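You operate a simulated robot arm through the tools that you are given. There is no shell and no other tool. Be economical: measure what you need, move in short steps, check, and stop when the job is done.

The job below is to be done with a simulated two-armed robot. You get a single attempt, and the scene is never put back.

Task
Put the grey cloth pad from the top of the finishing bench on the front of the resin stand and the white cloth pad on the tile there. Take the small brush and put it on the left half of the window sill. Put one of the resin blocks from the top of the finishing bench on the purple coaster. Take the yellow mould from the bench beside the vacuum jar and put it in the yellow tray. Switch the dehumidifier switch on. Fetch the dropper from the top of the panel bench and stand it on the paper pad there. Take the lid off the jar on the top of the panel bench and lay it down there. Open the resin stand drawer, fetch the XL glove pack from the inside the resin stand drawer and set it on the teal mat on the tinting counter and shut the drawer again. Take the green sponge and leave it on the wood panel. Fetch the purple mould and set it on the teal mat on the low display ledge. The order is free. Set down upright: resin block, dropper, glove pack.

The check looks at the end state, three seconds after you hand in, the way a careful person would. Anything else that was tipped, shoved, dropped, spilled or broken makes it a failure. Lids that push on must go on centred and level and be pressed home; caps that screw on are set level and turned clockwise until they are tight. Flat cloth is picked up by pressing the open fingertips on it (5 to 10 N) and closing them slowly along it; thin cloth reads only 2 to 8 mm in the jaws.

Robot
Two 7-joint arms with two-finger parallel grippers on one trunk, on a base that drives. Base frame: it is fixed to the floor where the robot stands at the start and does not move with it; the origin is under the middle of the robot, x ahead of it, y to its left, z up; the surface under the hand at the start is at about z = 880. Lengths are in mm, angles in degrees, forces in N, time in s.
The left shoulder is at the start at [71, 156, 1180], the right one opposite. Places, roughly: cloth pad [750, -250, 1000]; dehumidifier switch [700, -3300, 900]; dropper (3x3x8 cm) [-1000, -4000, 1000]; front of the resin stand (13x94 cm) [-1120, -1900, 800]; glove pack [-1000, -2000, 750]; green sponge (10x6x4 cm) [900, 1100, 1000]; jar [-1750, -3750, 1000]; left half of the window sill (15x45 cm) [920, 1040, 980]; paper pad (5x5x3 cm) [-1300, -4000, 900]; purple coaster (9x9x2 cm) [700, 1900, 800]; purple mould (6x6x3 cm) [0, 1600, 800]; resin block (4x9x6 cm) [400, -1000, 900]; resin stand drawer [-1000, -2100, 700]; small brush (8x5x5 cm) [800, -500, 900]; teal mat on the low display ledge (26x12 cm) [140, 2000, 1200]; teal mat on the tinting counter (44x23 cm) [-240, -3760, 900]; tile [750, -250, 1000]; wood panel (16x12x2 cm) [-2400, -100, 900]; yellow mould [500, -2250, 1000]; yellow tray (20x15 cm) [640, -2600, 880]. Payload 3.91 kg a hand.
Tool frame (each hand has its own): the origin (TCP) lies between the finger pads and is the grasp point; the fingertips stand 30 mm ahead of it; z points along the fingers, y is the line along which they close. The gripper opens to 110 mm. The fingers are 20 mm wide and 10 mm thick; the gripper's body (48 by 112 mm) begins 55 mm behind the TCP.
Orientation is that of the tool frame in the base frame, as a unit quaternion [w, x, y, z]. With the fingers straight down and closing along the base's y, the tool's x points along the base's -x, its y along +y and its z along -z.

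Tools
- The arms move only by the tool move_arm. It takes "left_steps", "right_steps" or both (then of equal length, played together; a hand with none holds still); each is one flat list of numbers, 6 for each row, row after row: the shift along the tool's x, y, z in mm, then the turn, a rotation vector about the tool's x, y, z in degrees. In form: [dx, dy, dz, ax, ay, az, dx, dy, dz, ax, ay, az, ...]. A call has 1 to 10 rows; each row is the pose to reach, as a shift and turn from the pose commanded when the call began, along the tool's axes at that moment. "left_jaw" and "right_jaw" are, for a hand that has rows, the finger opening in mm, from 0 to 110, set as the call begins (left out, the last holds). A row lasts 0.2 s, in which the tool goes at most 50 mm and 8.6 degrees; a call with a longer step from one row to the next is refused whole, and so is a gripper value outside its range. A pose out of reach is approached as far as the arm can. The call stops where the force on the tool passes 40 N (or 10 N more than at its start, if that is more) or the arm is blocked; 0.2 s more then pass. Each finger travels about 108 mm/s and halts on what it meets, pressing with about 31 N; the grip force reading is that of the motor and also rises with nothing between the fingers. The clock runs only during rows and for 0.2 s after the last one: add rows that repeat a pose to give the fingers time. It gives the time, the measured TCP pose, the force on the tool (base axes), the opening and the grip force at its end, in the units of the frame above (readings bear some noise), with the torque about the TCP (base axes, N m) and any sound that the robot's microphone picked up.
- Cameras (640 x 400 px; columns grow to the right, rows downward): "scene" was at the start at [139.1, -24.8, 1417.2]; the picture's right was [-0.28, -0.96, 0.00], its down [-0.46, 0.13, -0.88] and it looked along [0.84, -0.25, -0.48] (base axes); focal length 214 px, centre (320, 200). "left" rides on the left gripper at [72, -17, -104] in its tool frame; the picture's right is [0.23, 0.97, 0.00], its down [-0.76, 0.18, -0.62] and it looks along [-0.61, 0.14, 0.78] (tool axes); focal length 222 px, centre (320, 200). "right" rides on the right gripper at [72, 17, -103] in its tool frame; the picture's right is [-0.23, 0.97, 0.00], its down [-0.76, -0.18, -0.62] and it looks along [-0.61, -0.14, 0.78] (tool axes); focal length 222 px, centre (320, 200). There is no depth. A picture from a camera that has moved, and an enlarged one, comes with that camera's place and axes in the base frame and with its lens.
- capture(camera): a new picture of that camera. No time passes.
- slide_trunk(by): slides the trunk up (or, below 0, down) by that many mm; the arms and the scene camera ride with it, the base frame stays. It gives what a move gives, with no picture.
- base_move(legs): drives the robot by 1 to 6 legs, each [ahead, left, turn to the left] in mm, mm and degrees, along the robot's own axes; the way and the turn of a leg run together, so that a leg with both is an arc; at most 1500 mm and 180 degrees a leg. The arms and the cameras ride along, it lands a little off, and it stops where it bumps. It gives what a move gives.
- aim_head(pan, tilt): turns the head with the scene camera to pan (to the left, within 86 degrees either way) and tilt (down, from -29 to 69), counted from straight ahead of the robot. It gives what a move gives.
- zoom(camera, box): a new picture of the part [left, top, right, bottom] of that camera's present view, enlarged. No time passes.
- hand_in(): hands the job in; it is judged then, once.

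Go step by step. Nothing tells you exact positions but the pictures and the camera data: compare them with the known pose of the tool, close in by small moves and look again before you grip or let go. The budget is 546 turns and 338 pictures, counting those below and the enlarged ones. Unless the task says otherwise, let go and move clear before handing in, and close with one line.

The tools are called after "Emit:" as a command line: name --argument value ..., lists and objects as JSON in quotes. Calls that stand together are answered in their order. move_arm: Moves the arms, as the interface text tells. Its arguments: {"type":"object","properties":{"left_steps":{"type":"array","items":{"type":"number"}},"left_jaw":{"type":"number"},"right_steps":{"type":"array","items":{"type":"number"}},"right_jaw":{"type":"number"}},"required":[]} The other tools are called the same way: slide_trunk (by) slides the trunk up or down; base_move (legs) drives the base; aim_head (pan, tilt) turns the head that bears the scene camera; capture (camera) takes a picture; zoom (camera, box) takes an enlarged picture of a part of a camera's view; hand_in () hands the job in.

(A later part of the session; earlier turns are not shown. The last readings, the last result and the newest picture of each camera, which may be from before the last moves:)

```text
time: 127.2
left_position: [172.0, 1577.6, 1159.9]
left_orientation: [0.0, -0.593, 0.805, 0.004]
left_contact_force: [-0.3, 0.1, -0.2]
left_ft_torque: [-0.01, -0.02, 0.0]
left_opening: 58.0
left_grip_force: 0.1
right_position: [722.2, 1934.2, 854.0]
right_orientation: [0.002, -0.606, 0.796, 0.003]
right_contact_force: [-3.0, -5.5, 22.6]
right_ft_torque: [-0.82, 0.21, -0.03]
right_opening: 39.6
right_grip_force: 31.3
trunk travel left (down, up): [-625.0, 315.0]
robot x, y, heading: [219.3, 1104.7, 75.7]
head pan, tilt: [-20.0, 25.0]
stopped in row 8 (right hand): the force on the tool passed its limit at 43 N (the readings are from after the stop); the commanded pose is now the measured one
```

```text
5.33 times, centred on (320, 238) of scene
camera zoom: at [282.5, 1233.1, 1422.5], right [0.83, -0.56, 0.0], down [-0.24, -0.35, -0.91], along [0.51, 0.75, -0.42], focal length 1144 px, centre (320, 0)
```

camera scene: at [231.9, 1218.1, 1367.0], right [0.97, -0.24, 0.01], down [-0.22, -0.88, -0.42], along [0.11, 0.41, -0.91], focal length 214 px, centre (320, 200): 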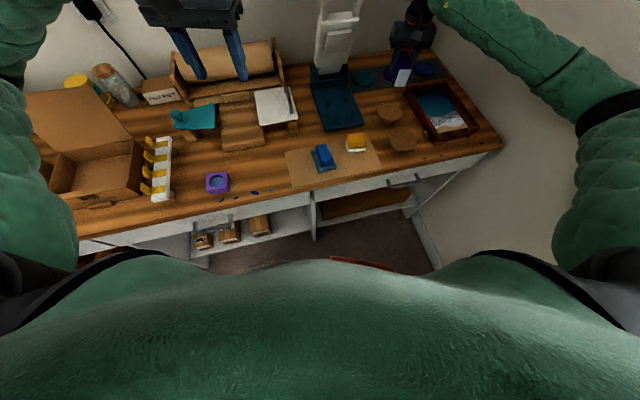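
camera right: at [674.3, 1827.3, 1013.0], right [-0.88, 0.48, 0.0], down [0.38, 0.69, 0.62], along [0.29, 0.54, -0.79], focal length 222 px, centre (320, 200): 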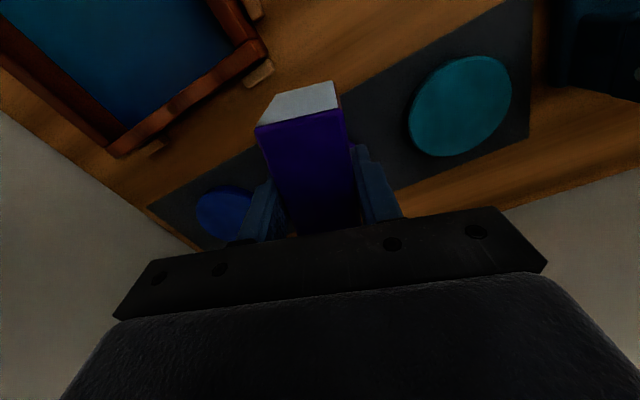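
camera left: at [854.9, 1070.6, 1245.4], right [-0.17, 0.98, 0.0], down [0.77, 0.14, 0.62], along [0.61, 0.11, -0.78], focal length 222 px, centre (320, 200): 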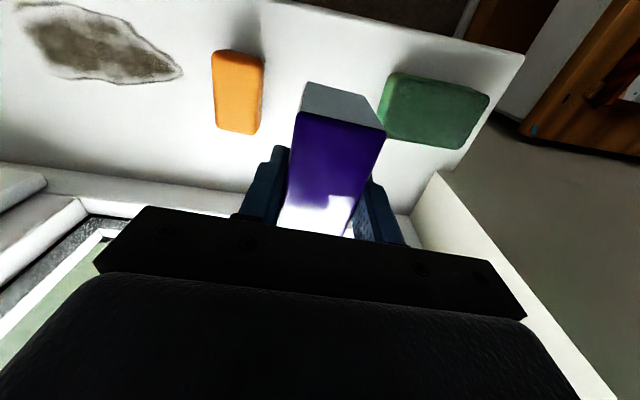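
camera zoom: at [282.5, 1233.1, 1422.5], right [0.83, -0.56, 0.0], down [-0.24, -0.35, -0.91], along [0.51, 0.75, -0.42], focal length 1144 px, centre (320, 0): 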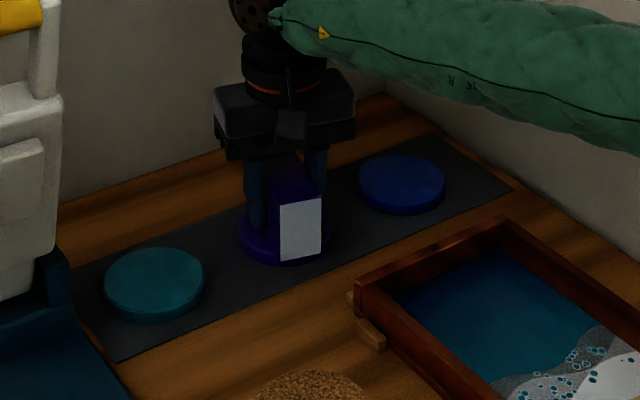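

Contact at coaster top z of about 807. The block sits about 12 mm forward of centre, so I'll lift a touch, shift back and set it again.

Emit:
move_arm --right_steps '[0, 0, -6, 0, 0, 0, -6, -2, -6, 0, 0, 0, -12, -3, -6, 0, 0, 0, -12, -3, -2, 0, 0, 0, -12, -3, 1, 0, 0, 0, -12, -3, 2.5, 0, 0, 0]'

Emit:
zoom --camera "scene" --box '[280, 210, 360, 260]'

```text
time: 128.6
left_position: [170.8, 1575.9, 1159.6]
left_orientation: [0.0, -0.592, 0.806, 0.004]
left_contact_force: [0.6, 0.2, 0.3]
left_ft_torque: [-0.02, 0.02, 0.01]
left_opening: 57.7
left_grip_force: 0.2
right_position: [728.9, 1945.4, 854.3]
right_orientation: [0.003, -0.605, 0.796, 0.004]
right_contact_force: [7.1, 11.1, 38.6]
right_ft_torque: [-0.73, -0.03, 0.13]
right_opening: 39.8
right_grip_force: 30.9
trunk travel left (down, up): [-625.0, 315.0]
robot x, y, heading: [220.1, 1105.1, 75.8]
head pan, tilt: [-20.0, 25.0]
```

```text
8.00 times, centred on (320, 235) of scene
camera zoom: at [281.7, 1232.2, 1423.4], right [0.83, -0.56, 0.0], down [-0.24, -0.35, -0.91], along [0.51, 0.75, -0.42], focal length 1716 px, centre (320, -80)
```

zoom: 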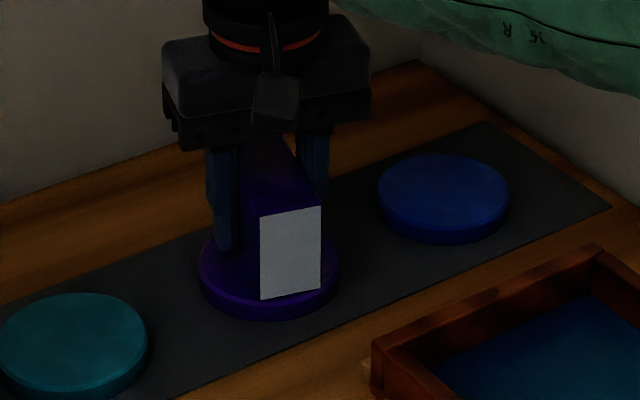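

The block now sits inside the coaster. I'll ease the pressure, open and rise slightly, then back out forward of the ledge.

Emit:
move_arm --right_steps '[0, 0, -1.5, 0, 0, 0, 0, 0, -1.5, 0, 0, 0]'

Emit:
move_arm --right_steps '[0, 0, 0, 0, 0, 0, 0, 0, 0, 0, 0, 0]' --right_jaw 58

Emit:
move_arm --right_steps '[0, 0, -30, 0, 0, 0, 0, 0, -48, 0, 0, 0, 20, 0, -55, 0, 0, 0, 60, 0, -60, 0, 0, 0]'

Emit:
zoom --camera "scene" --box '[260, 180, 400, 268]'

```text
time: 129.2
left_position: [171.1, 1575.3, 1161.7]
left_orientation: [0.001, -0.593, 0.805, 0.005]
left_contact_force: [0.3, -0.3, 0.0]
left_ft_torque: [-0.02, 0.0, 0.01]
left_opening: 58.1
left_grip_force: 0.1
right_position: [727.3, 1943.9, 855.1]
right_orientation: [0.003, -0.606, 0.796, 0.003]
right_contact_force: [4.0, 12.7, 44.8]
right_ft_torque: [-0.56, 0.13, -0.04]
right_opening: 39.8
right_grip_force: 31.1
trunk travel left (down, up): [-625.0, 315.0]
robot x, y, heading: [219.2, 1106.5, 75.8]
head pan, tilt: [-20.0, 25.0]
```

```text
time: 129.8
left_position: [173.0, 1579.1, 1158.6]
left_orientation: [0.0, -0.592, 0.806, 0.004]
left_contact_force: [-0.2, -0.4, 0.4]
left_ft_torque: [-0.02, 0.01, -0.05]
left_opening: 58.0
left_grip_force: 0.0
right_position: [729.2, 1944.3, 847.1]
right_orientation: [-0.001, -0.606, 0.795, 0.001]
right_contact_force: [0.0, -0.4, -0.2]
right_ft_torque: [-0.01, 0.01, 0.03]
right_opening: 57.8
right_grip_force: 0.1
trunk travel left (down, up): [-625.0, 315.0]
robot x, y, heading: [219.7, 1110.4, 76.0]
head pan, tilt: [-20.0, 25.0]
```

```text
time: 130.8
left_position: [172.3, 1577.6, 1158.8]
left_orientation: [0.0, -0.593, 0.805, 0.004]
left_contact_force: [0.1, 0.0, 0.0]
left_ft_torque: [0.02, 0.03, -0.02]
left_opening: 57.8
left_grip_force: 0.0
right_position: [714.0, 1886.9, 909.0]
right_orientation: [0.0, -0.606, 0.795, 0.001]
right_contact_force: [-0.7, -0.1, 0.0]
right_ft_torque: [0.03, -0.04, 0.01]
right_opening: 58.0
right_grip_force: 0.0
trunk travel left (down, up): [-625.0, 315.0]
robot x, y, heading: [217.0, 1109.9, 75.9]
head pan, tilt: [-20.0, 25.0]
```

```text
4.55 times, centred on (330, 224) of scene
camera zoom: at [283.3, 1233.3, 1422.7], right [0.83, -0.56, 0.0], down [-0.24, -0.35, -0.91], along [0.51, 0.75, -0.42], focal length 975 px, centre (274, 91)
```

zoom: 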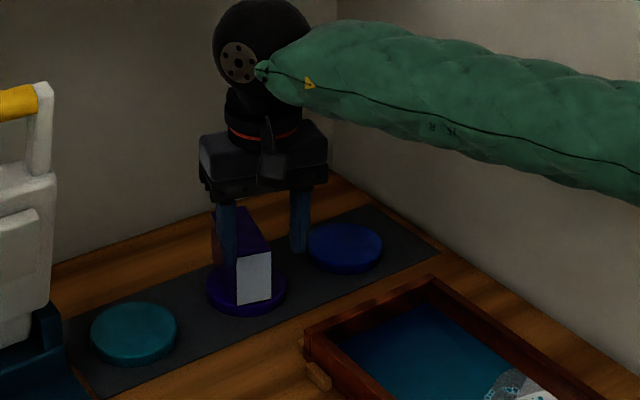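

The block stands on the purple coaster. I'll back the base straight out and then turn square to the bench for the purple mould.

Emit:
base_move --legs '[[-230, 0, 0], [0, 0, 14]]'

Emit:
aim_head --pan 0 --tilt 30

Emit:
capture --camera "scene"

Emit:
zoom --camera "scene" --box '[380, 140, 500, 215]'

```text
time: 133.4
left_position: [2.3, 1330.2, 1158.3]
left_orientation: [-0.002, -0.688, 0.726, 0.004]
left_contact_force: [-0.3, -0.9, 1.5]
left_ft_torque: [-0.01, -0.01, -0.07]
left_opening: 57.8
left_grip_force: 0.0
right_position: [451.2, 1765.9, 911.0]
right_orientation: [0.0, -0.7, 0.714, 0.002]
right_contact_force: [0.1, 0.0, 0.5]
right_ft_torque: [-0.04, -0.01, 0.05]
right_opening: 58.0
right_grip_force: 0.0
trunk travel left (down, up): [-625.0, 315.0]
robot x, y, heading: [159.3, 887.7, 90.0]
head pan, tilt: [-20.0, 25.0]
```

```text
time: 134.2
left_position: [2.1, 1332.1, 1159.4]
left_orientation: [-0.001, -0.687, 0.726, 0.004]
left_contact_force: [-0.5, 0.0, 0.3]
left_ft_torque: [-0.02, -0.02, 0.0]
left_opening: 58.0
left_grip_force: 0.0
right_position: [452.6, 1765.5, 907.9]
right_orientation: [0.0, -0.7, 0.715, 0.001]
right_contact_force: [0.3, 0.1, 0.5]
right_ft_torque: [0.03, -0.01, 0.02]
right_opening: 58.2
right_grip_force: 0.0
trunk travel left (down, up): [-625.0, 315.0]
robot x, y, heading: [163.5, 890.4, 89.9]
head pan, tilt: [0.0, 30.0]
```

```text
246 pictures are left
camera scene: at [163.4, 1030.0, 1414.6], right [1.0, 0.0, 0.0], down [0.0, -0.5, -0.87], along [0.0, 0.87, -0.5], focal length 214 px, centre (320, 200)
```

scene: 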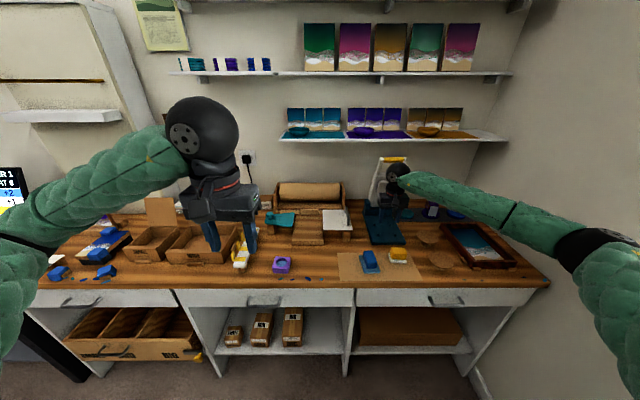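

```text
5.33 times, centred on (440, 178) of scene
camera zoom: at [163.4, 1030.0, 1414.6], right [1.0, 0.0, 0.0], down [0.0, -0.5, -0.87], along [0.0, 0.87, -0.5], focal length 1144 px, centre (-320, 320)
```

zoom: 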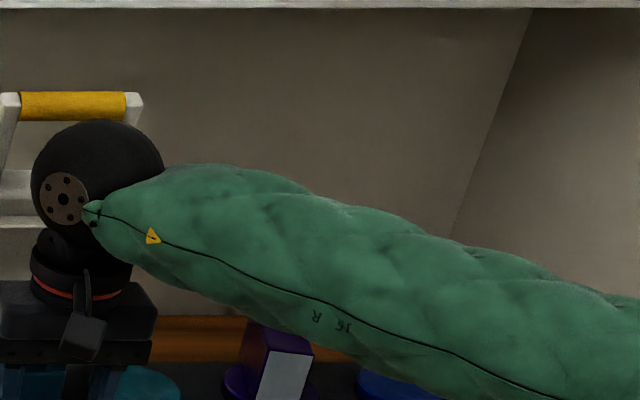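

I'll lift the right hand away from the press and zoom in on the ledge mat.

Emit:
move_arm --right_steps '[0, 0, -40, 0, 0, 0, 20, 0, -80, 0, 0, 0, 45, 0, -120, 0, 0, 0, 75, 0, -155, 0, 0, 0, 110, 0, -180, 0, 0, 0, 150, 0, -200, 0, 0, 0]'

Emit:
zoom --camera "scene" --box '[270, 90, 390, 165]'

Emit:
zoom --camera "scene" --box '[220, 220, 340, 295]'

```text
time: 135.6
left_position: [2.8, 1330.0, 1159.8]
left_orientation: [-0.001, -0.688, 0.726, 0.004]
left_contact_force: [0.2, 0.1, 0.2]
left_ft_torque: [0.02, -0.03, 0.01]
left_opening: 58.3
left_grip_force: 0.0
right_position: [450.1, 1614.6, 1111.4]
right_orientation: [0.0, -0.699, 0.715, 0.001]
right_contact_force: [0.2, -0.9, -0.7]
right_ft_torque: [0.01, 0.01, -0.03]
right_opening: 58.0
right_grip_force: 0.0
trunk travel left (down, up): [-625.0, 315.0]
robot x, y, heading: [158.9, 888.0, 89.8]
head pan, tilt: [0.0, 30.0]
```

```text
5.33 times, centred on (330, 128) of scene
camera zoom: at [163.3, 1028.3, 1414.8], right [1.0, 0.0, 0.0], down [0.0, -0.5, -0.87], along [0.0, 0.87, -0.5], focal length 1144 px, centre (267, 587)
```

zoom: 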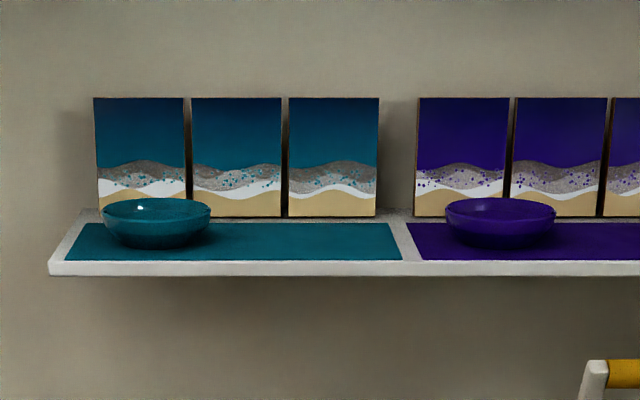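

```text
5.33 times, centred on (280, 258) of scene
camera zoom: at [163.3, 1028.3, 1414.8], right [1.0, 0.0, 0.0], down [0.0, -0.5, -0.87], along [0.0, 0.87, -0.5], focal length 1144 px, centre (533, -107)
```

zoom: 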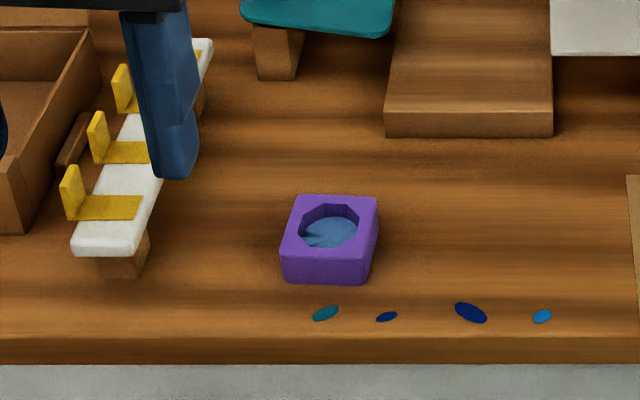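

The mould is at about (24,1596) and holds blue resin, so I'll keep it level. I'll tilt the left hand 45° forward, since that tilt also suits the ledge, and approach.

Emit:
move_arm --left_steps '[-29, -1, 10, 0, -5.6, -0.4, -58, -2, 30, 0, -11.2, -0.8, -87, -3, 55, 0, -16.9, -1.1, -116, -4, 80, 0, -22.5, -1.5, -145, -5, 105, 0, -28.1, -1.9, -174, -6, 130, 0, -33.8, -2.3, -203, -7, 155, 0, -39.4, -2.6, -231, -8, 180, 0, -45, -3]' --left_jaw 88

Emit:
capture --camera "left"

Emit:
capture --camera "scene"

```text
time: 137.4
left_position: [22.7, 1563.1, 977.8]
left_orientation: [0.277, -0.652, 0.654, 0.267]
left_contact_force: [-0.7, -0.5, 0.4]
left_ft_torque: [-0.01, 0.02, -0.02]
left_opening: 87.7
left_grip_force: 0.0
right_position: [450.1, 1615.5, 1109.9]
right_orientation: [0.0, -0.7, 0.714, 0.002]
right_contact_force: [0.2, -0.5, 0.1]
right_ft_torque: [-0.03, 0.0, 0.03]
right_opening: 58.0
right_grip_force: 0.0
trunk travel left (down, up): [-625.0, 315.0]
robot x, y, heading: [162.4, 889.4, 90.2]
head pan, tilt: [0.0, 30.0]
```

```text
242 pictures are left
camera left: at [37.6, 1438.4, 999.7], right [-0.97, -0.15, -0.17], down [-0.19, 0.09, 0.98], along [-0.13, 0.98, -0.12], focal length 222 px, centre (320, 200)
```

left: 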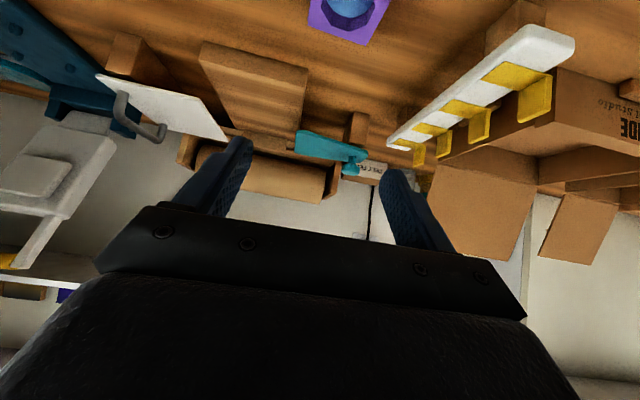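

```text
241 pictures are left
camera scene: at [162.8, 1030.3, 1414.6], right [1.0, 0.0, 0.0], down [0.0, -0.5, -0.87], along [0.0, 0.87, -0.5], focal length 214 px, centre (320, 200)
```

scene: 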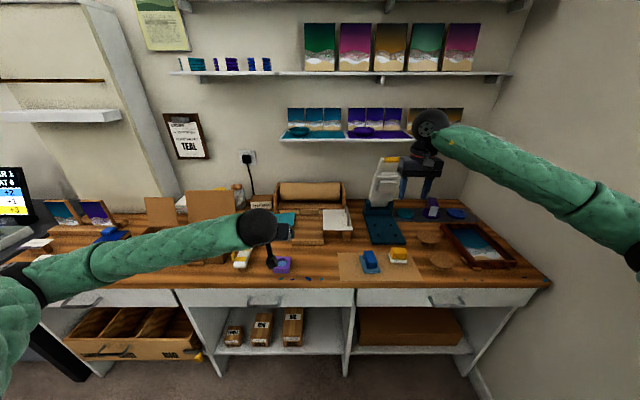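

The hand is tilted correctly. I'll lower it around the mould, stopping a little above to check.

Emit:
move_arm --left_steps '[20, 0, 31, 0, 0, 0, 41, 1, 62, 0, 0, 0, 61, 1, 94, 0, 0, 0, 82, 1, 125, 0, 0, 0]'

Emit:
capture --camera "left"

Emit:
zoom --camera "scene" --box '[220, 200, 340, 295]'

```text
time: 138.4
left_position: [22.5, 1594.0, 833.1]
left_orientation: [0.277, -0.653, 0.653, 0.266]
left_contact_force: [0.3, 1.1, -0.3]
left_ft_torque: [0.03, -0.02, 0.02]
left_opening: 87.9
left_grip_force: 0.1
right_position: [450.2, 1615.7, 1109.1]
right_orientation: [0.0, -0.699, 0.715, 0.001]
right_contact_force: [0.0, 0.3, 0.2]
right_ft_torque: [0.03, 0.04, 0.0]
right_opening: 58.2
right_grip_force: 0.2
trunk travel left (down, up): [-625.0, 315.0]
robot x, y, heading: [162.0, 887.2, 89.9]
head pan, tilt: [0.0, 30.0]
```

```text
240 pictures are left
camera left: at [38.0, 1470.2, 854.2], right [-0.97, -0.15, -0.17], down [-0.19, 0.1, 0.98], along [-0.13, 0.98, -0.12], focal length 222 px, centre (320, 200)
```

left: 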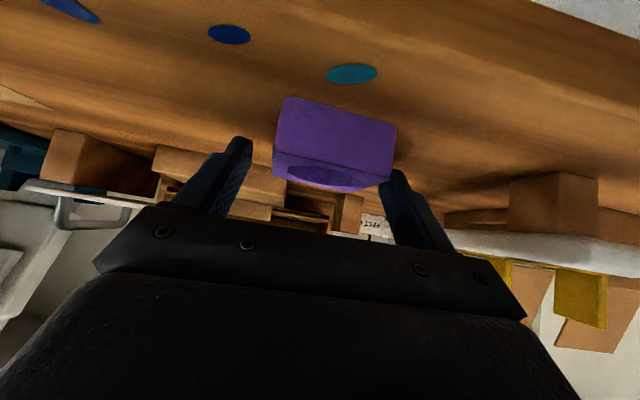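

```text
4.21 times, centred on (280, 248) of scene
camera zoom: at [162.8, 1030.0, 1414.6], right [1.0, 0.0, 0.0], down [0.0, -0.5, -0.87], along [0.0, 0.87, -0.5], focal length 903 px, centre (488, 0)
```

zoom: 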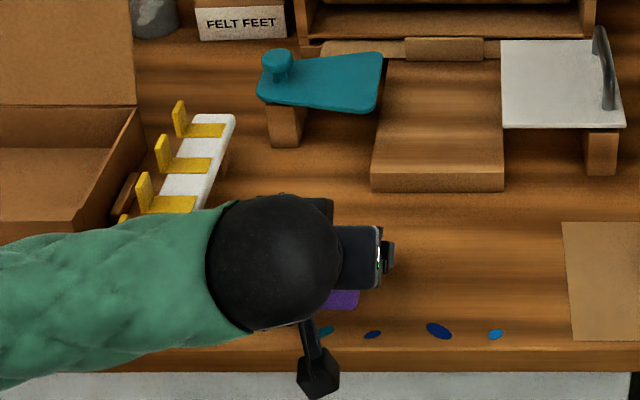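

The mould sits slightly left and farther. I'll adjust and finish the descent.

Emit:
move_arm --left_steps '[0, 5, 3, 0, 0, 0, 3, 5, 14, 0, 0, 0]'

Emit:
capture --camera "left"

```text
time: 139.0
left_position: [19.4, 1598.8, 829.1]
left_orientation: [0.281, -0.65, 0.653, 0.268]
left_contact_force: [-0.4, -15.4, 20.6]
left_ft_torque: [-0.09, 1.06, 0.74]
left_opening: 88.2
left_grip_force: 0.2
right_position: [450.0, 1614.5, 1110.5]
right_orientation: [0.0, -0.699, 0.715, 0.002]
right_contact_force: [-0.5, 1.5, -0.4]
right_ft_torque: [-0.05, -0.04, -0.04]
right_opening: 58.1
right_grip_force: 0.1
trunk travel left (down, up): [-625.0, 315.0]
robot x, y, heading: [165.1, 890.0, 89.9]
head pan, tilt: [0.0, 30.0]
stopped in row 2 (left hand): the force on the tool passed its limit at 59 N (the readings are from after the stop); the commanded pose is now the measured one
```

```text
238 pictures are left
camera left: at [34.5, 1474.6, 849.3], right [-0.97, -0.15, -0.18], down [-0.19, 0.09, 0.98], along [-0.13, 0.98, -0.11], focal length 222 px, centre (320, 200)
```

left: 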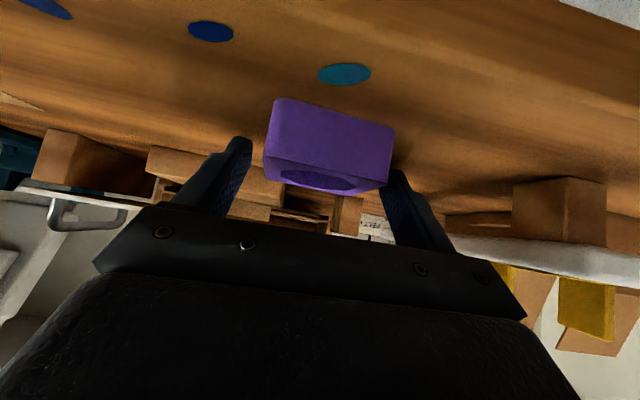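

Fingertips touched the bench at z of about 800. I'll rise 3 mm and close on the mould.

Emit:
move_arm --left_steps '[0, -2, -4, 0, 0, 0, 0, -2, -4, 0, 0, 0]'

Emit:
move_arm --left_steps '[0, 0, 0, 0, 0, 0, 0, 0, 0, 0, 0, 0, 0, 0, 0, 0, 0, 0]' --left_jaw 30

Emit:
capture --camera "left"

```text
time: 139.6
left_position: [19.4, 1597.8, 829.5]
left_orientation: [-0.279, 0.652, -0.652, -0.269]
left_contact_force: [-2.1, 0.1, 4.3]
left_ft_torque: [0.07, 0.26, 0.03]
left_opening: 88.7
left_grip_force: 0.4
right_position: [449.9, 1614.1, 1110.1]
right_orientation: [-0.001, -0.699, 0.715, 0.001]
right_contact_force: [0.0, -0.2, 0.6]
right_ft_torque: [-0.01, 0.0, -0.03]
right_opening: 58.1
right_grip_force: 0.1
trunk travel left (down, up): [-625.0, 315.0]
robot x, y, heading: [161.4, 884.2, 90.0]
head pan, tilt: [0.0, 30.0]
```

```text
time: 140.4
left_position: [20.2, 1597.6, 827.8]
left_orientation: [0.279, -0.651, 0.653, 0.268]
left_contact_force: [-0.8, -0.5, 0.1]
left_ft_torque: [0.02, 0.0, 0.02]
left_opening: 57.3
left_grip_force: 31.1
right_position: [450.4, 1615.0, 1109.2]
right_orientation: [0.0, -0.7, 0.715, 0.001]
right_contact_force: [0.1, 0.6, 0.6]
right_ft_torque: [0.01, 0.0, 0.02]
right_opening: 57.8
right_grip_force: 0.0
trunk travel left (down, up): [-625.0, 315.0]
robot x, y, heading: [162.1, 885.9, 90.2]
head pan, tilt: [0.0, 30.0]
```

```text
237 pictures are left
camera left: at [36.3, 1473.1, 849.5], right [-0.97, -0.15, -0.18], down [-0.19, 0.09, 0.98], along [-0.13, 0.98, -0.12], focal length 222 px, centre (320, 200)
```

left: 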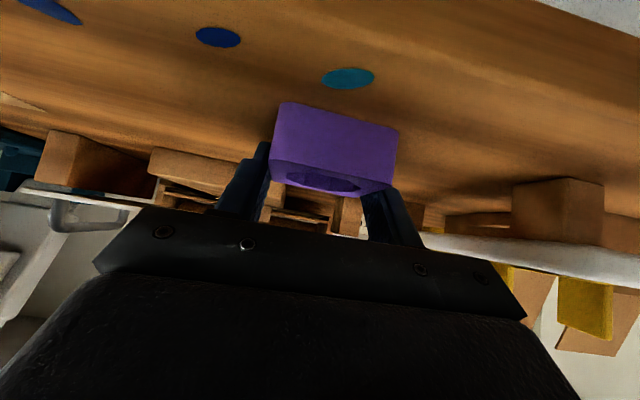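

The mould is gripped at 57 mm. I'll lift it straight up, keeping it level.

Emit:
move_arm --left_steps '[-14, 0, -14, 0, 0, 0, -35, 0, -35, 0, 0, 0, -67, 0, -66, 0, 0, 0, -99, 0, -98, 0, 0, 0, -131, 0, -130, 0, 0, 0, -163, 0, -162, 0, 0, 0, -195, 0, -194, 0, 0, 0, -227, 0, -226, 0, 0, 0, -259, 0, -258, 0, 0, 0, -290, 0, -289, 0, 0, 0]'

Emit:
capture --camera "scene"

```text
time: 142.6
left_position: [16.2, 1593.7, 1240.4]
left_orientation: [0.279, -0.651, 0.653, 0.269]
left_contact_force: [-0.1, 0.2, -0.8]
left_ft_torque: [0.0, 0.0, -0.02]
left_opening: 57.1
left_grip_force: 31.1
right_position: [450.1, 1615.1, 1109.1]
right_orientation: [0.0, -0.699, 0.715, 0.002]
right_contact_force: [-0.6, 0.0, -0.8]
right_ft_torque: [0.05, 0.01, 0.03]
right_opening: 58.0
right_grip_force: 0.1
trunk travel left (down, up): [-625.0, 315.0]
robot x, y, heading: [165.2, 890.6, 90.1]
head pan, tilt: [0.0, 30.0]
```

```text
236 pictures are left
camera scene: at [163.5, 1029.1, 1414.5], right [1.0, 0.0, 0.0], down [0.0, -0.5, -0.87], along [0.0, 0.87, -0.5], focal length 214 px, centre (320, 200)
```

scene: 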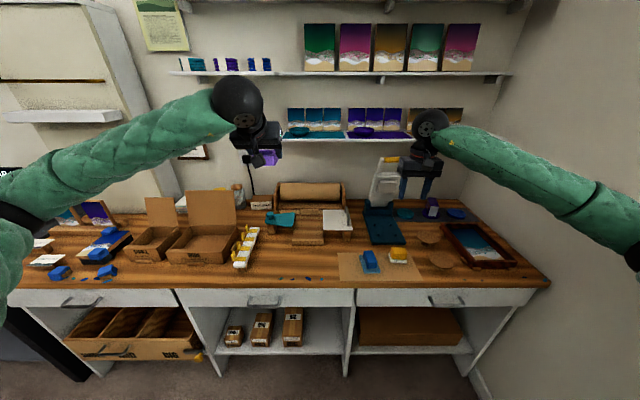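

I'll pull the right hand clear of the press and drive forward toward the ledge.

Emit:
move_arm --right_steps '[29, -17, -17, 0, 0, 0, 58, -35, -35, 0, 0, 0, 87, -52, -52, 0, 0, 0, 115, -70, -70, 0, 0, 0]'

Emit:
base_move --legs '[[150, -60, 0]]'

Emit:
capture --camera "left"

Emit:
capture --camera "scene"

```text
time: 143.6
left_position: [14.6, 1593.8, 1241.1]
left_orientation: [-0.279, 0.652, -0.652, -0.269]
left_contact_force: [0.2, 0.2, -0.3]
left_ft_torque: [-0.01, 0.0, -0.01]
left_opening: 57.1
left_grip_force: 31.1
right_position: [519.6, 1497.1, 1182.3]
right_orientation: [-0.001, -0.7, 0.714, 0.001]
right_contact_force: [-0.6, 0.1, 0.4]
right_ft_torque: [0.02, -0.01, -0.01]
right_opening: 58.0
right_grip_force: 0.0
trunk travel left (down, up): [-625.0, 315.0]
robot x, y, heading: [157.5, 888.5, 90.2]
head pan, tilt: [0.0, 30.0]
```

```text
time: 145.0
left_position: [54.2, 1721.6, 1241.7]
left_orientation: [0.286, -0.648, 0.654, 0.263]
left_contact_force: [0.8, -0.1, -1.3]
left_ft_torque: [0.02, 0.02, 0.01]
left_opening: 57.4
left_grip_force: 31.6
right_position: [556.0, 1619.8, 1187.9]
right_orientation: [0.004, -0.696, 0.718, -0.002]
right_contact_force: [-0.5, -0.1, -0.4]
right_ft_torque: [-0.01, 0.01, 0.03]
right_opening: 57.7
right_grip_force: 0.0
trunk travel left (down, up): [-625.0, 315.0]
robot x, y, heading: [208.8, 1018.9, 89.3]
head pan, tilt: [0.0, 30.0]
stopped in leg 1: the robot was blocked; the commanded pose is now the measured one
```

```text
235 pictures are left
camera left: at [68.6, 1596.4, 1261.6], right [-0.97, -0.14, -0.19], down [-0.2, 0.09, 0.98], along [-0.12, 0.99, -0.12], focal length 222 px, centre (320, 200)
```

left: 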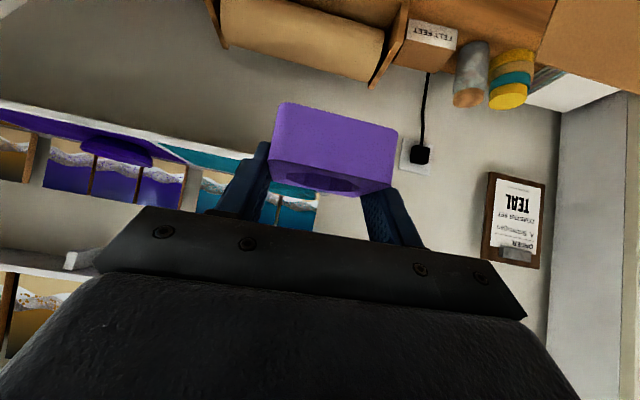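

```text
234 pictures are left
camera scene: at [191.7, 1154.8, 1416.1], right [1.0, -0.01, 0.01], down [0.01, -0.5, -0.87], along [0.02, 0.87, -0.5], focal length 214 px, centre (320, 200)
```

scene: 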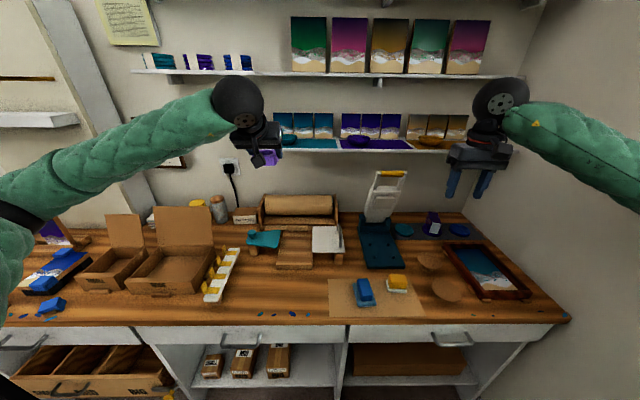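

The right elbow was at the wall again, so I'll shift the base left 50 mm and then extend the left hand to the ledge.

Emit:
base_move --legs '[[0, 60, 0.7]]'

Emit:
move_arm --left_steps '[0, 0, -10, 0, 0, 0, 0, 0, -20, 0, 0, 0]'

Emit:
zoom --camera "scene" --box '[210, 60, 410, 185]'

```text
time: 146.0
left_position: [-0.6, 1726.0, 1238.7]
left_orientation: [-0.279, 0.653, -0.651, -0.268]
left_contact_force: [-0.6, 0.7, -0.6]
left_ft_torque: [-0.01, -0.03, -0.01]
left_opening: 57.5
left_grip_force: 31.0
right_position: [503.8, 1631.6, 1178.2]
right_orientation: [-0.002, -0.701, 0.713, 0.0]
right_contact_force: [-0.7, -0.1, 0.0]
right_ft_torque: [0.0, -0.08, 0.0]
right_opening: 58.2
right_grip_force: 0.0
trunk travel left (down, up): [-625.0, 315.0]
robot x, y, heading: [149.1, 1019.9, 90.3]
head pan, tilt: [0.0, 30.0]
```

```text
time: 146.6
left_position: [-2.2, 1709.8, 1253.8]
left_orientation: [-0.278, 0.654, -0.65, -0.269]
left_contact_force: [0.1, -1.0, -0.2]
left_ft_torque: [0.02, -0.01, -0.01]
left_opening: 57.4
left_grip_force: 31.2
right_position: [503.6, 1630.0, 1180.2]
right_orientation: [-0.001, -0.702, 0.713, 0.001]
right_contact_force: [-0.3, -0.3, 0.2]
right_ft_torque: [-0.01, -0.04, 0.0]
right_opening: 58.3
right_grip_force: 0.0
trunk travel left (down, up): [-625.0, 315.0]
robot x, y, heading: [147.5, 1021.3, 90.2]
head pan, tilt: [0.0, 30.0]
```

```text
3.20 times, centred on (310, 122) of scene
camera zoom: at [147.5, 1160.1, 1414.6], right [1.0, 0.0, 0.0], down [0.0, -0.5, -0.87], along [0.0, 0.87, -0.5], focal length 686 px, centre (352, 448)
```

zoom: 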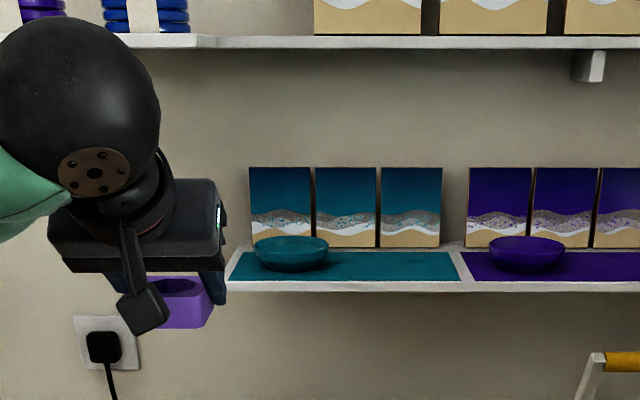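

I'll move the mould in front of the free right part of the teal mat, then take a look.

Emit:
move_arm --left_steps '[-16, -34, 16, 0, 0, 0, -33, -67, 33, 0, 0, 0, -49, -101, 50, 0, 0, 0, -66, -135, 66, 0, 0, 0, -82, -168, 83, 0, 0, 0, -99, -202, 99, 0, 0, 0, -125, -202, 126, 0, 0, 0]'

Emit:
capture --camera "left"

Emit:
zoom --camera "scene" --box '[230, 40, 430, 165]'

```text
time: 148.2
left_position: [201.7, 1889.8, 1256.5]
left_orientation: [-0.278, 0.653, -0.651, -0.269]
left_contact_force: [0.1, 0.9, -0.8]
left_ft_torque: [-0.01, -0.01, 0.0]
left_opening: 57.6
left_grip_force: 31.2
right_position: [503.1, 1630.4, 1179.1]
right_orientation: [-0.002, -0.701, 0.713, 0.0]
right_contact_force: [0.3, -0.6, 0.1]
right_ft_torque: [-0.02, -0.04, 0.01]
right_opening: 57.8
right_grip_force: 0.1
trunk travel left (down, up): [-625.0, 315.0]
robot x, y, heading: [151.2, 1018.1, 90.1]
head pan, tilt: [0.0, 30.0]
```

```text
232 pictures are left
camera left: at [218.7, 1764.4, 1277.3], right [-0.97, -0.16, -0.18], down [-0.19, 0.09, 0.98], along [-0.14, 0.98, -0.12], focal length 222 px, centre (320, 200)
```

left: 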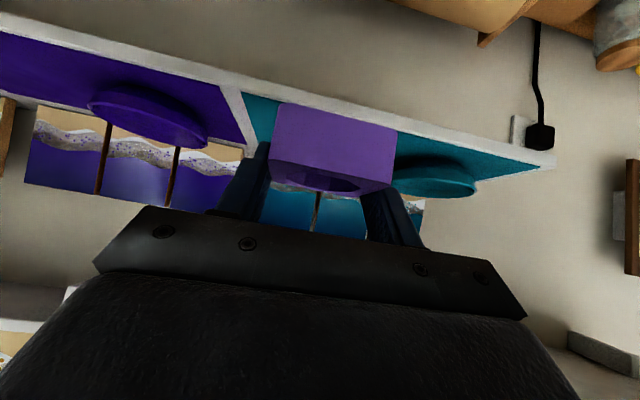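

```text
3.20 times, centred on (330, 102) of scene
camera zoom: at [148.7, 1161.2, 1414.5], right [1.0, 0.0, 0.0], down [0.0, -0.5, -0.87], along [0.0, 0.87, -0.5], focal length 686 px, centre (288, 512)
```

zoom: 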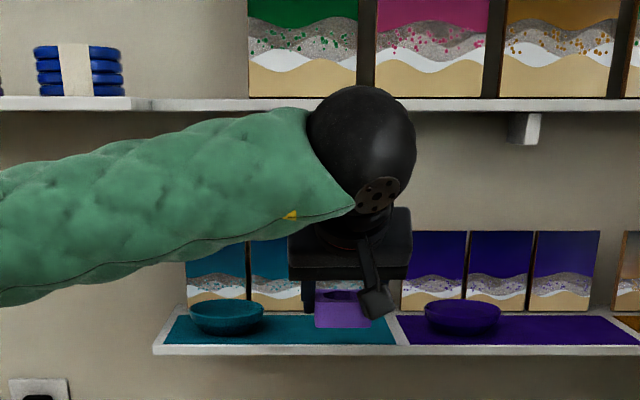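

The mat spans about x 6–267 and y 1932–2052, at z of about 1188. I'll go forward over it and lower.

Emit:
move_arm --left_steps '[-25, 2, 25, 0, 0, 0, -49, 4, 49, 0, 0, 0, -73, 4, 74, 0, 0, 0, -65, 4, 82, 0, 0, 0]'

Emit:
capture --camera "left"

Emit:
zoom --camera "scene" --box '[250, 80, 410, 180]'

```text
time: 149.2
left_position: [198.3, 1993.8, 1246.8]
left_orientation: [-0.279, 0.652, -0.651, -0.269]
left_contact_force: [-0.2, 0.4, -0.1]
left_ft_torque: [0.01, -0.02, -0.01]
left_opening: 57.3
left_grip_force: 31.2
right_position: [505.4, 1629.8, 1178.5]
right_orientation: [-0.003, -0.702, 0.713, 0.001]
right_contact_force: [0.1, 0.8, -0.9]
right_ft_torque: [-0.02, -0.02, -0.02]
right_opening: 58.1
right_grip_force: 0.2
trunk travel left (down, up): [-625.0, 315.0]
robot x, y, heading: [150.6, 1018.5, 90.2]
head pan, tilt: [0.0, 30.0]
```

```text
230 pictures are left
camera left: at [215.1, 1868.0, 1267.5], right [-0.97, -0.15, -0.18], down [-0.19, 0.09, 0.98], along [-0.14, 0.98, -0.12], focal length 222 px, centre (320, 200)
```

left: 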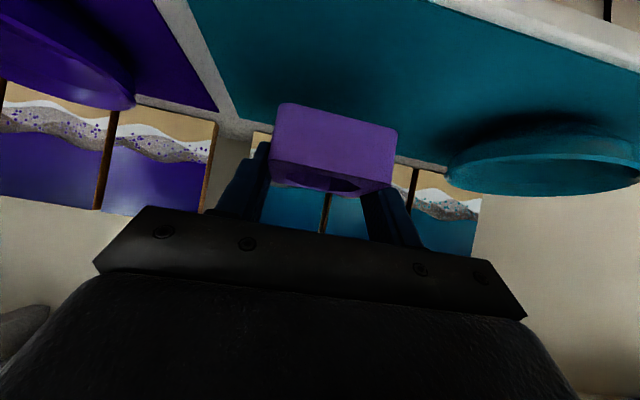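

```text
4.00 times, centred on (330, 130) of scene
camera zoom: at [149.1, 1160.6, 1414.6], right [1.0, 0.0, 0.0], down [0.0, -0.5, -0.87], along [0.0, 0.87, -0.5], focal length 858 px, centre (280, 480)
```

zoom: 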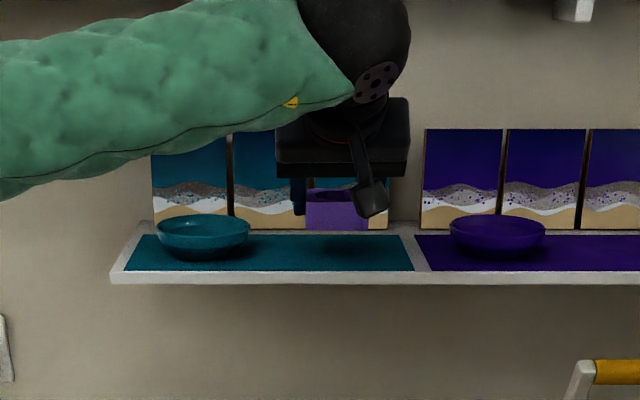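

Positioned over free mat. I'll lower slowly to contact.

Emit:
move_arm --left_steps '[7, 0, 7, 0, 0, 0, 14, 0, 14, 0, 0, 0, 18, 0, 18, 0, 0, 0, 20, 0, 20, 0, 0, 0, 22, 0, 22, 0, 0, 0, 24, 0, 24, 0, 0, 0, 26, 0, 26, 0, 0, 0, 28, 0, 28, 0, 0, 0]'

Emit:
capture --camera "left"

```text
time: 150.6
left_position: [199.1, 1990.4, 1218.8]
left_orientation: [-0.282, 0.652, -0.65, -0.271]
left_contact_force: [0.5, -2.0, 8.6]
left_ft_torque: [-0.34, 0.19, 0.08]
left_opening: 57.4
left_grip_force: 31.3
right_position: [504.8, 1629.2, 1180.0]
right_orientation: [-0.002, -0.701, 0.713, 0.002]
right_contact_force: [-0.3, -0.5, 0.7]
right_ft_torque: [0.02, 0.0, 0.0]
right_opening: 57.7
right_grip_force: 0.1
trunk travel left (down, up): [-625.0, 315.0]
robot x, y, heading: [149.8, 1017.9, 90.2]
head pan, tilt: [0.0, 30.0]
stopped in row 7 (left hand): the force on the tool passed its limit at 44 N (the readings are from after the stop); the commanded pose is now the measured one
```

```text
228 pictures are left
camera left: at [217.3, 1866.2, 1238.3], right [-0.97, -0.15, -0.18], down [-0.19, 0.08, 0.98], along [-0.14, 0.98, -0.11], focal length 222 px, centre (320, 200)
```

left: 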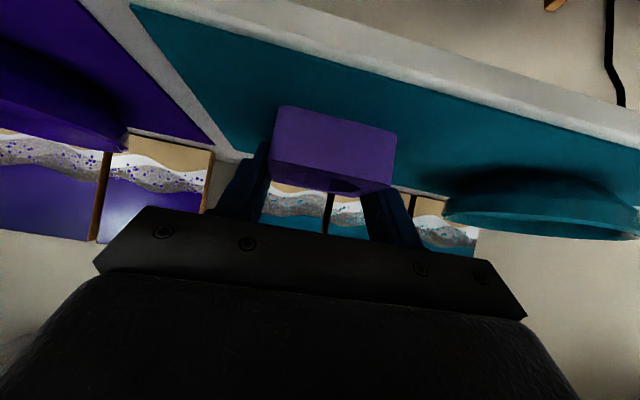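

On the mat. I'll open and withdraw along the tool axis.

Emit:
move_arm --left_steps '[0, 0, -1, 0, 0, 0, 0, 0, -1, 0, 0, 0]' --left_jaw 76

Emit:
move_arm --left_steps '[0, 0, -20, 0, 0, 0, 5, 0, -50, 0, 0, 0, 30, 0, -85, 0, 0, 0, 60, 0, -115, 0, 0, 0]'

Emit:
capture --camera "left"

Emit:
zoom --camera "scene" --box '[250, 80, 410, 180]'

```text
time: 151.2
left_position: [200.6, 1990.4, 1218.4]
left_orientation: [-0.282, 0.652, -0.65, -0.271]
left_contact_force: [4.7, -0.3, 8.1]
left_ft_torque: [0.08, 0.15, -0.09]
left_opening: 73.3
left_grip_force: 0.1
right_position: [505.4, 1629.0, 1178.8]
right_orientation: [-0.002, -0.701, 0.713, 0.001]
right_contact_force: [1.0, 1.0, -0.5]
right_ft_torque: [0.0, 0.01, -0.01]
right_opening: 58.0
right_grip_force: 0.1
trunk travel left (down, up): [-625.0, 315.0]
robot x, y, heading: [147.7, 1017.4, 90.0]
head pan, tilt: [0.0, 30.0]
```

```text
time: 152.2
left_position: [200.7, 1864.6, 1257.2]
left_orientation: [-0.282, 0.652, -0.65, -0.271]
left_contact_force: [0.7, -0.4, 0.4]
left_ft_torque: [0.02, 0.0, 0.02]
left_opening: 76.1
left_grip_force: 0.0
right_position: [504.7, 1629.2, 1179.4]
right_orientation: [-0.001, -0.7, 0.714, 0.001]
right_contact_force: [-0.6, -0.9, 0.2]
right_ft_torque: [0.05, -0.02, -0.01]
right_opening: 58.1
right_grip_force: 0.2
trunk travel left (down, up): [-625.0, 315.0]
robot x, y, heading: [148.1, 1018.8, 90.0]
head pan, tilt: [0.0, 30.0]
```

```text
227 pictures are left
camera left: at [216.4, 1739.7, 1276.7], right [-0.97, -0.15, -0.18], down [-0.19, 0.08, 0.98], along [-0.14, 0.98, -0.11], focal length 222 px, centre (320, 200)
```

left: 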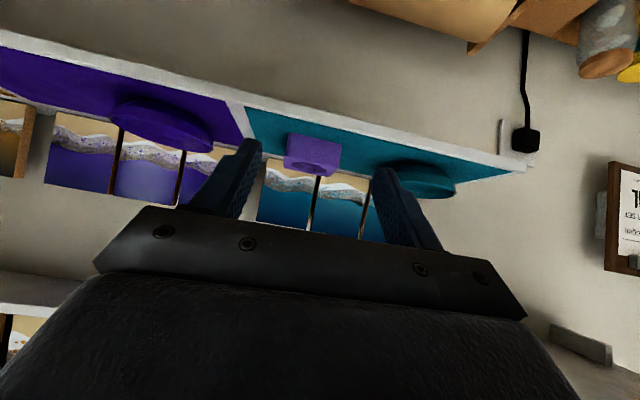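

```text
4.00 times, centred on (330, 130) of scene
camera zoom: at [149.8, 1159.5, 1414.8], right [1.0, 0.0, 0.0], down [0.0, -0.5, -0.87], along [0.0, 0.87, -0.5], focal length 858 px, centre (280, 480)
```

zoom: 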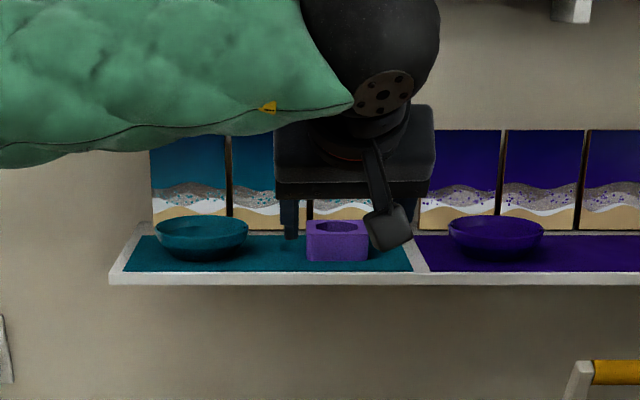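

The mould is on the teal mat. I'll back off, straighten the left hand and turn back toward the window for the sponge.

Emit:
base_move --legs '[[-120, 0, 0]]'

Emit:
move_arm --left_steps '[29, 21, -18, 0, 6.4, 0, 59, 43, -36, 0, 12.9, 0, 88, 64, -54, 0, 19.3, 0, 118, 86, -73, 0, 25.7, 0, 147, 107, -91, 0, 32.1, 0, 177, 129, -109, 0, 38.6, 0, 206, 150, -127, 0, 45, 0]'

Emit:
base_move --legs '[[0, 60, 0], [0, 0, -45], [0, 0, -45]]'

Emit:
capture --camera "scene"

```text
time: 153.5
left_position: [203.0, 1749.0, 1257.0]
left_orientation: [-0.283, 0.651, -0.65, -0.27]
left_contact_force: [-0.5, 0.2, -0.2]
left_ft_torque: [-0.01, 0.02, -0.01]
left_opening: 76.0
left_grip_force: 0.2
right_position: [505.9, 1511.7, 1179.0]
right_orientation: [-0.002, -0.7, 0.715, 0.002]
right_contact_force: [0.3, -1.2, 0.3]
right_ft_torque: [0.02, -0.03, 0.01]
right_opening: 58.0
right_grip_force: 0.0
trunk travel left (down, up): [-625.0, 315.0]
robot x, y, heading: [153.0, 902.4, 90.2]
head pan, tilt: [0.0, 30.0]
```

```text
time: 155.1
left_position: [53.4, 1515.7, 1194.8]
left_orientation: [0.012, -0.705, 0.709, 0.0]
left_contact_force: [-0.6, -0.7, -0.9]
left_ft_torque: [-0.04, 0.0, 0.03]
left_opening: 75.9
left_grip_force: 0.0
right_position: [506.0, 1513.7, 1179.2]
right_orientation: [-0.002, -0.7, 0.714, 0.001]
right_contact_force: [-0.1, 0.3, -0.5]
right_ft_torque: [0.0, -0.03, -0.03]
right_opening: 58.0
right_grip_force: 0.0
trunk travel left (down, up): [-625.0, 315.0]
robot x, y, heading: [148.3, 905.4, 90.0]
head pan, tilt: [0.0, 30.0]
```

```text
time: 160.1
left_position: [701.0, 1004.9, 1195.6]
left_orientation: [0.009, -0.004, 1.0, -0.008]
left_contact_force: [0.6, -1.1, 0.1]
left_ft_torque: [0.0, 0.0, 0.03]
left_opening: 75.9
left_grip_force: 0.1
right_position: [705.6, 553.1, 1179.7]
right_orientation: [-0.001, 0.002, 1.0, 0.003]
right_contact_force: [-0.3, -0.4, 0.5]
right_ft_torque: [0.0, 0.0, -0.01]
right_opening: 57.8
right_grip_force: 0.1
trunk travel left (down, up): [-625.0, 315.0]
robot x, y, heading: [89.1, 902.4, 0.7]
head pan, tilt: [0.0, 30.0]
```

```text
225 pictures are left
camera scene: at [231.3, 904.4, 1414.6], right [0.01, -1.0, 0.0], down [-0.5, -0.01, -0.87], along [0.87, 0.01, -0.5], focal length 214 px, centre (320, 200)
```

scene: 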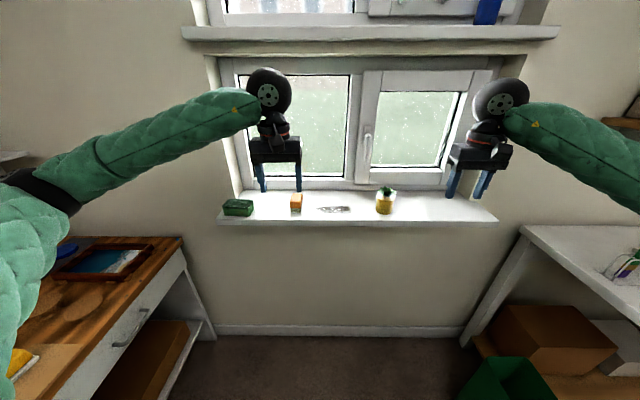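

I'll move the left hand over the sponge, turning it 86°.

Emit:
move_arm --left_steps '[-15, 19, 0, 0, 0, -8.6, -35, 38, 0, 0, 0, -17.2, -55, 57, 0, 0, 0, -25.8, -75, 76, 0, 0, 0, -34.4, -95, 95, 0, 0, 0, -43, -115, 114, 0, 0, 0, -51.6, -138, 133, 0, 0, 0, -60.2, -161, 152, 0, 0, 0, -68.8, -184, 171, 0, 0, 0, -77.4, -208, 191, 0, 0, 0, -86]' --left_jaw 86

Emit:
capture --camera "left"

```text
time: 162.3
left_position: [909.1, 1197.4, 1195.7]
left_orientation: [0.001, -0.685, 0.728, -0.011]
left_contact_force: [-0.1, 0.2, 0.1]
left_ft_torque: [0.02, -0.01, 0.01]
left_opening: 85.7
left_grip_force: 0.0
right_position: [705.0, 553.1, 1179.6]
right_orientation: [-0.001, 0.003, 1.0, 0.001]
right_contact_force: [-0.1, -0.5, 0.1]
right_ft_torque: [0.0, 0.0, 0.0]
right_opening: 58.0
right_grip_force: 0.1
trunk travel left (down, up): [-625.0, 315.0]
robot x, y, heading: [91.5, 903.3, 0.9]
head pan, tilt: [0.0, 30.0]
```

```text
224 pictures are left
camera left: at [919.5, 1126.0, 1300.0], right [-0.99, -0.17, -0.01], down [-0.14, 0.78, 0.61], along [-0.09, 0.6, -0.79], focal length 222 px, centre (320, 200)
```

left: 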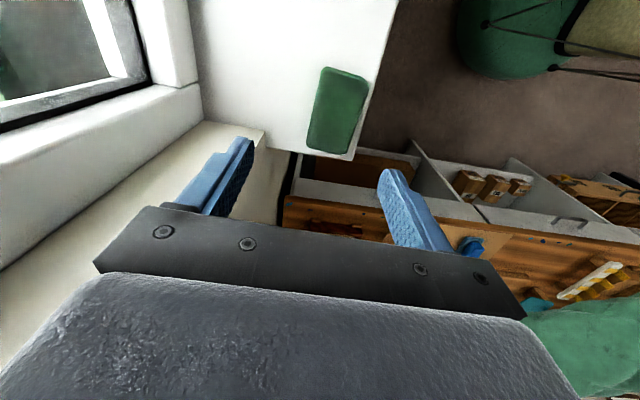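

I'll descend partway with a small tilt correction and look again.

Emit:
move_arm --left_steps '[0, 0, 40, -0.5, -0.4, 0, 0, 0, 80, -1, -0.8, 0, 0, 0, 115, -1, -0.8, 0]'

Emit:
capture --camera "left"

```text
time: 163.1
left_position: [912.2, 1195.5, 1080.2]
left_orientation: [0.0, -0.686, 0.728, -0.001]
left_contact_force: [0.3, -0.5, 0.2]
left_ft_torque: [0.0, 0.0, 0.0]
left_opening: 86.3
left_grip_force: 0.0
right_position: [705.6, 554.5, 1178.9]
right_orientation: [-0.001, 0.003, 1.0, 0.001]
right_contact_force: [0.8, -0.3, -0.5]
right_ft_torque: [0.02, 0.01, -0.02]
right_opening: 57.9
right_grip_force: 0.0
trunk travel left (down, up): [-625.0, 315.0]
robot x, y, heading: [87.6, 901.5, 0.4]
head pan, tilt: [0.0, 30.0]
```

```text
223 pictures are left
camera left: at [924.9, 1122.2, 1182.7], right [-0.99, -0.17, 0.0], down [-0.13, 0.77, 0.62], along [-0.1, 0.61, -0.78], focal length 222 px, centre (320, 200)
```

left: 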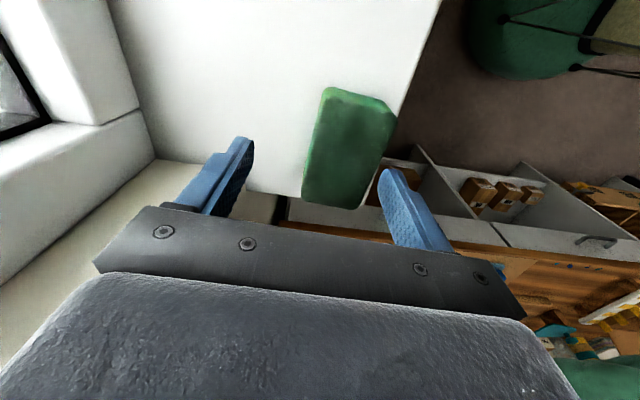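

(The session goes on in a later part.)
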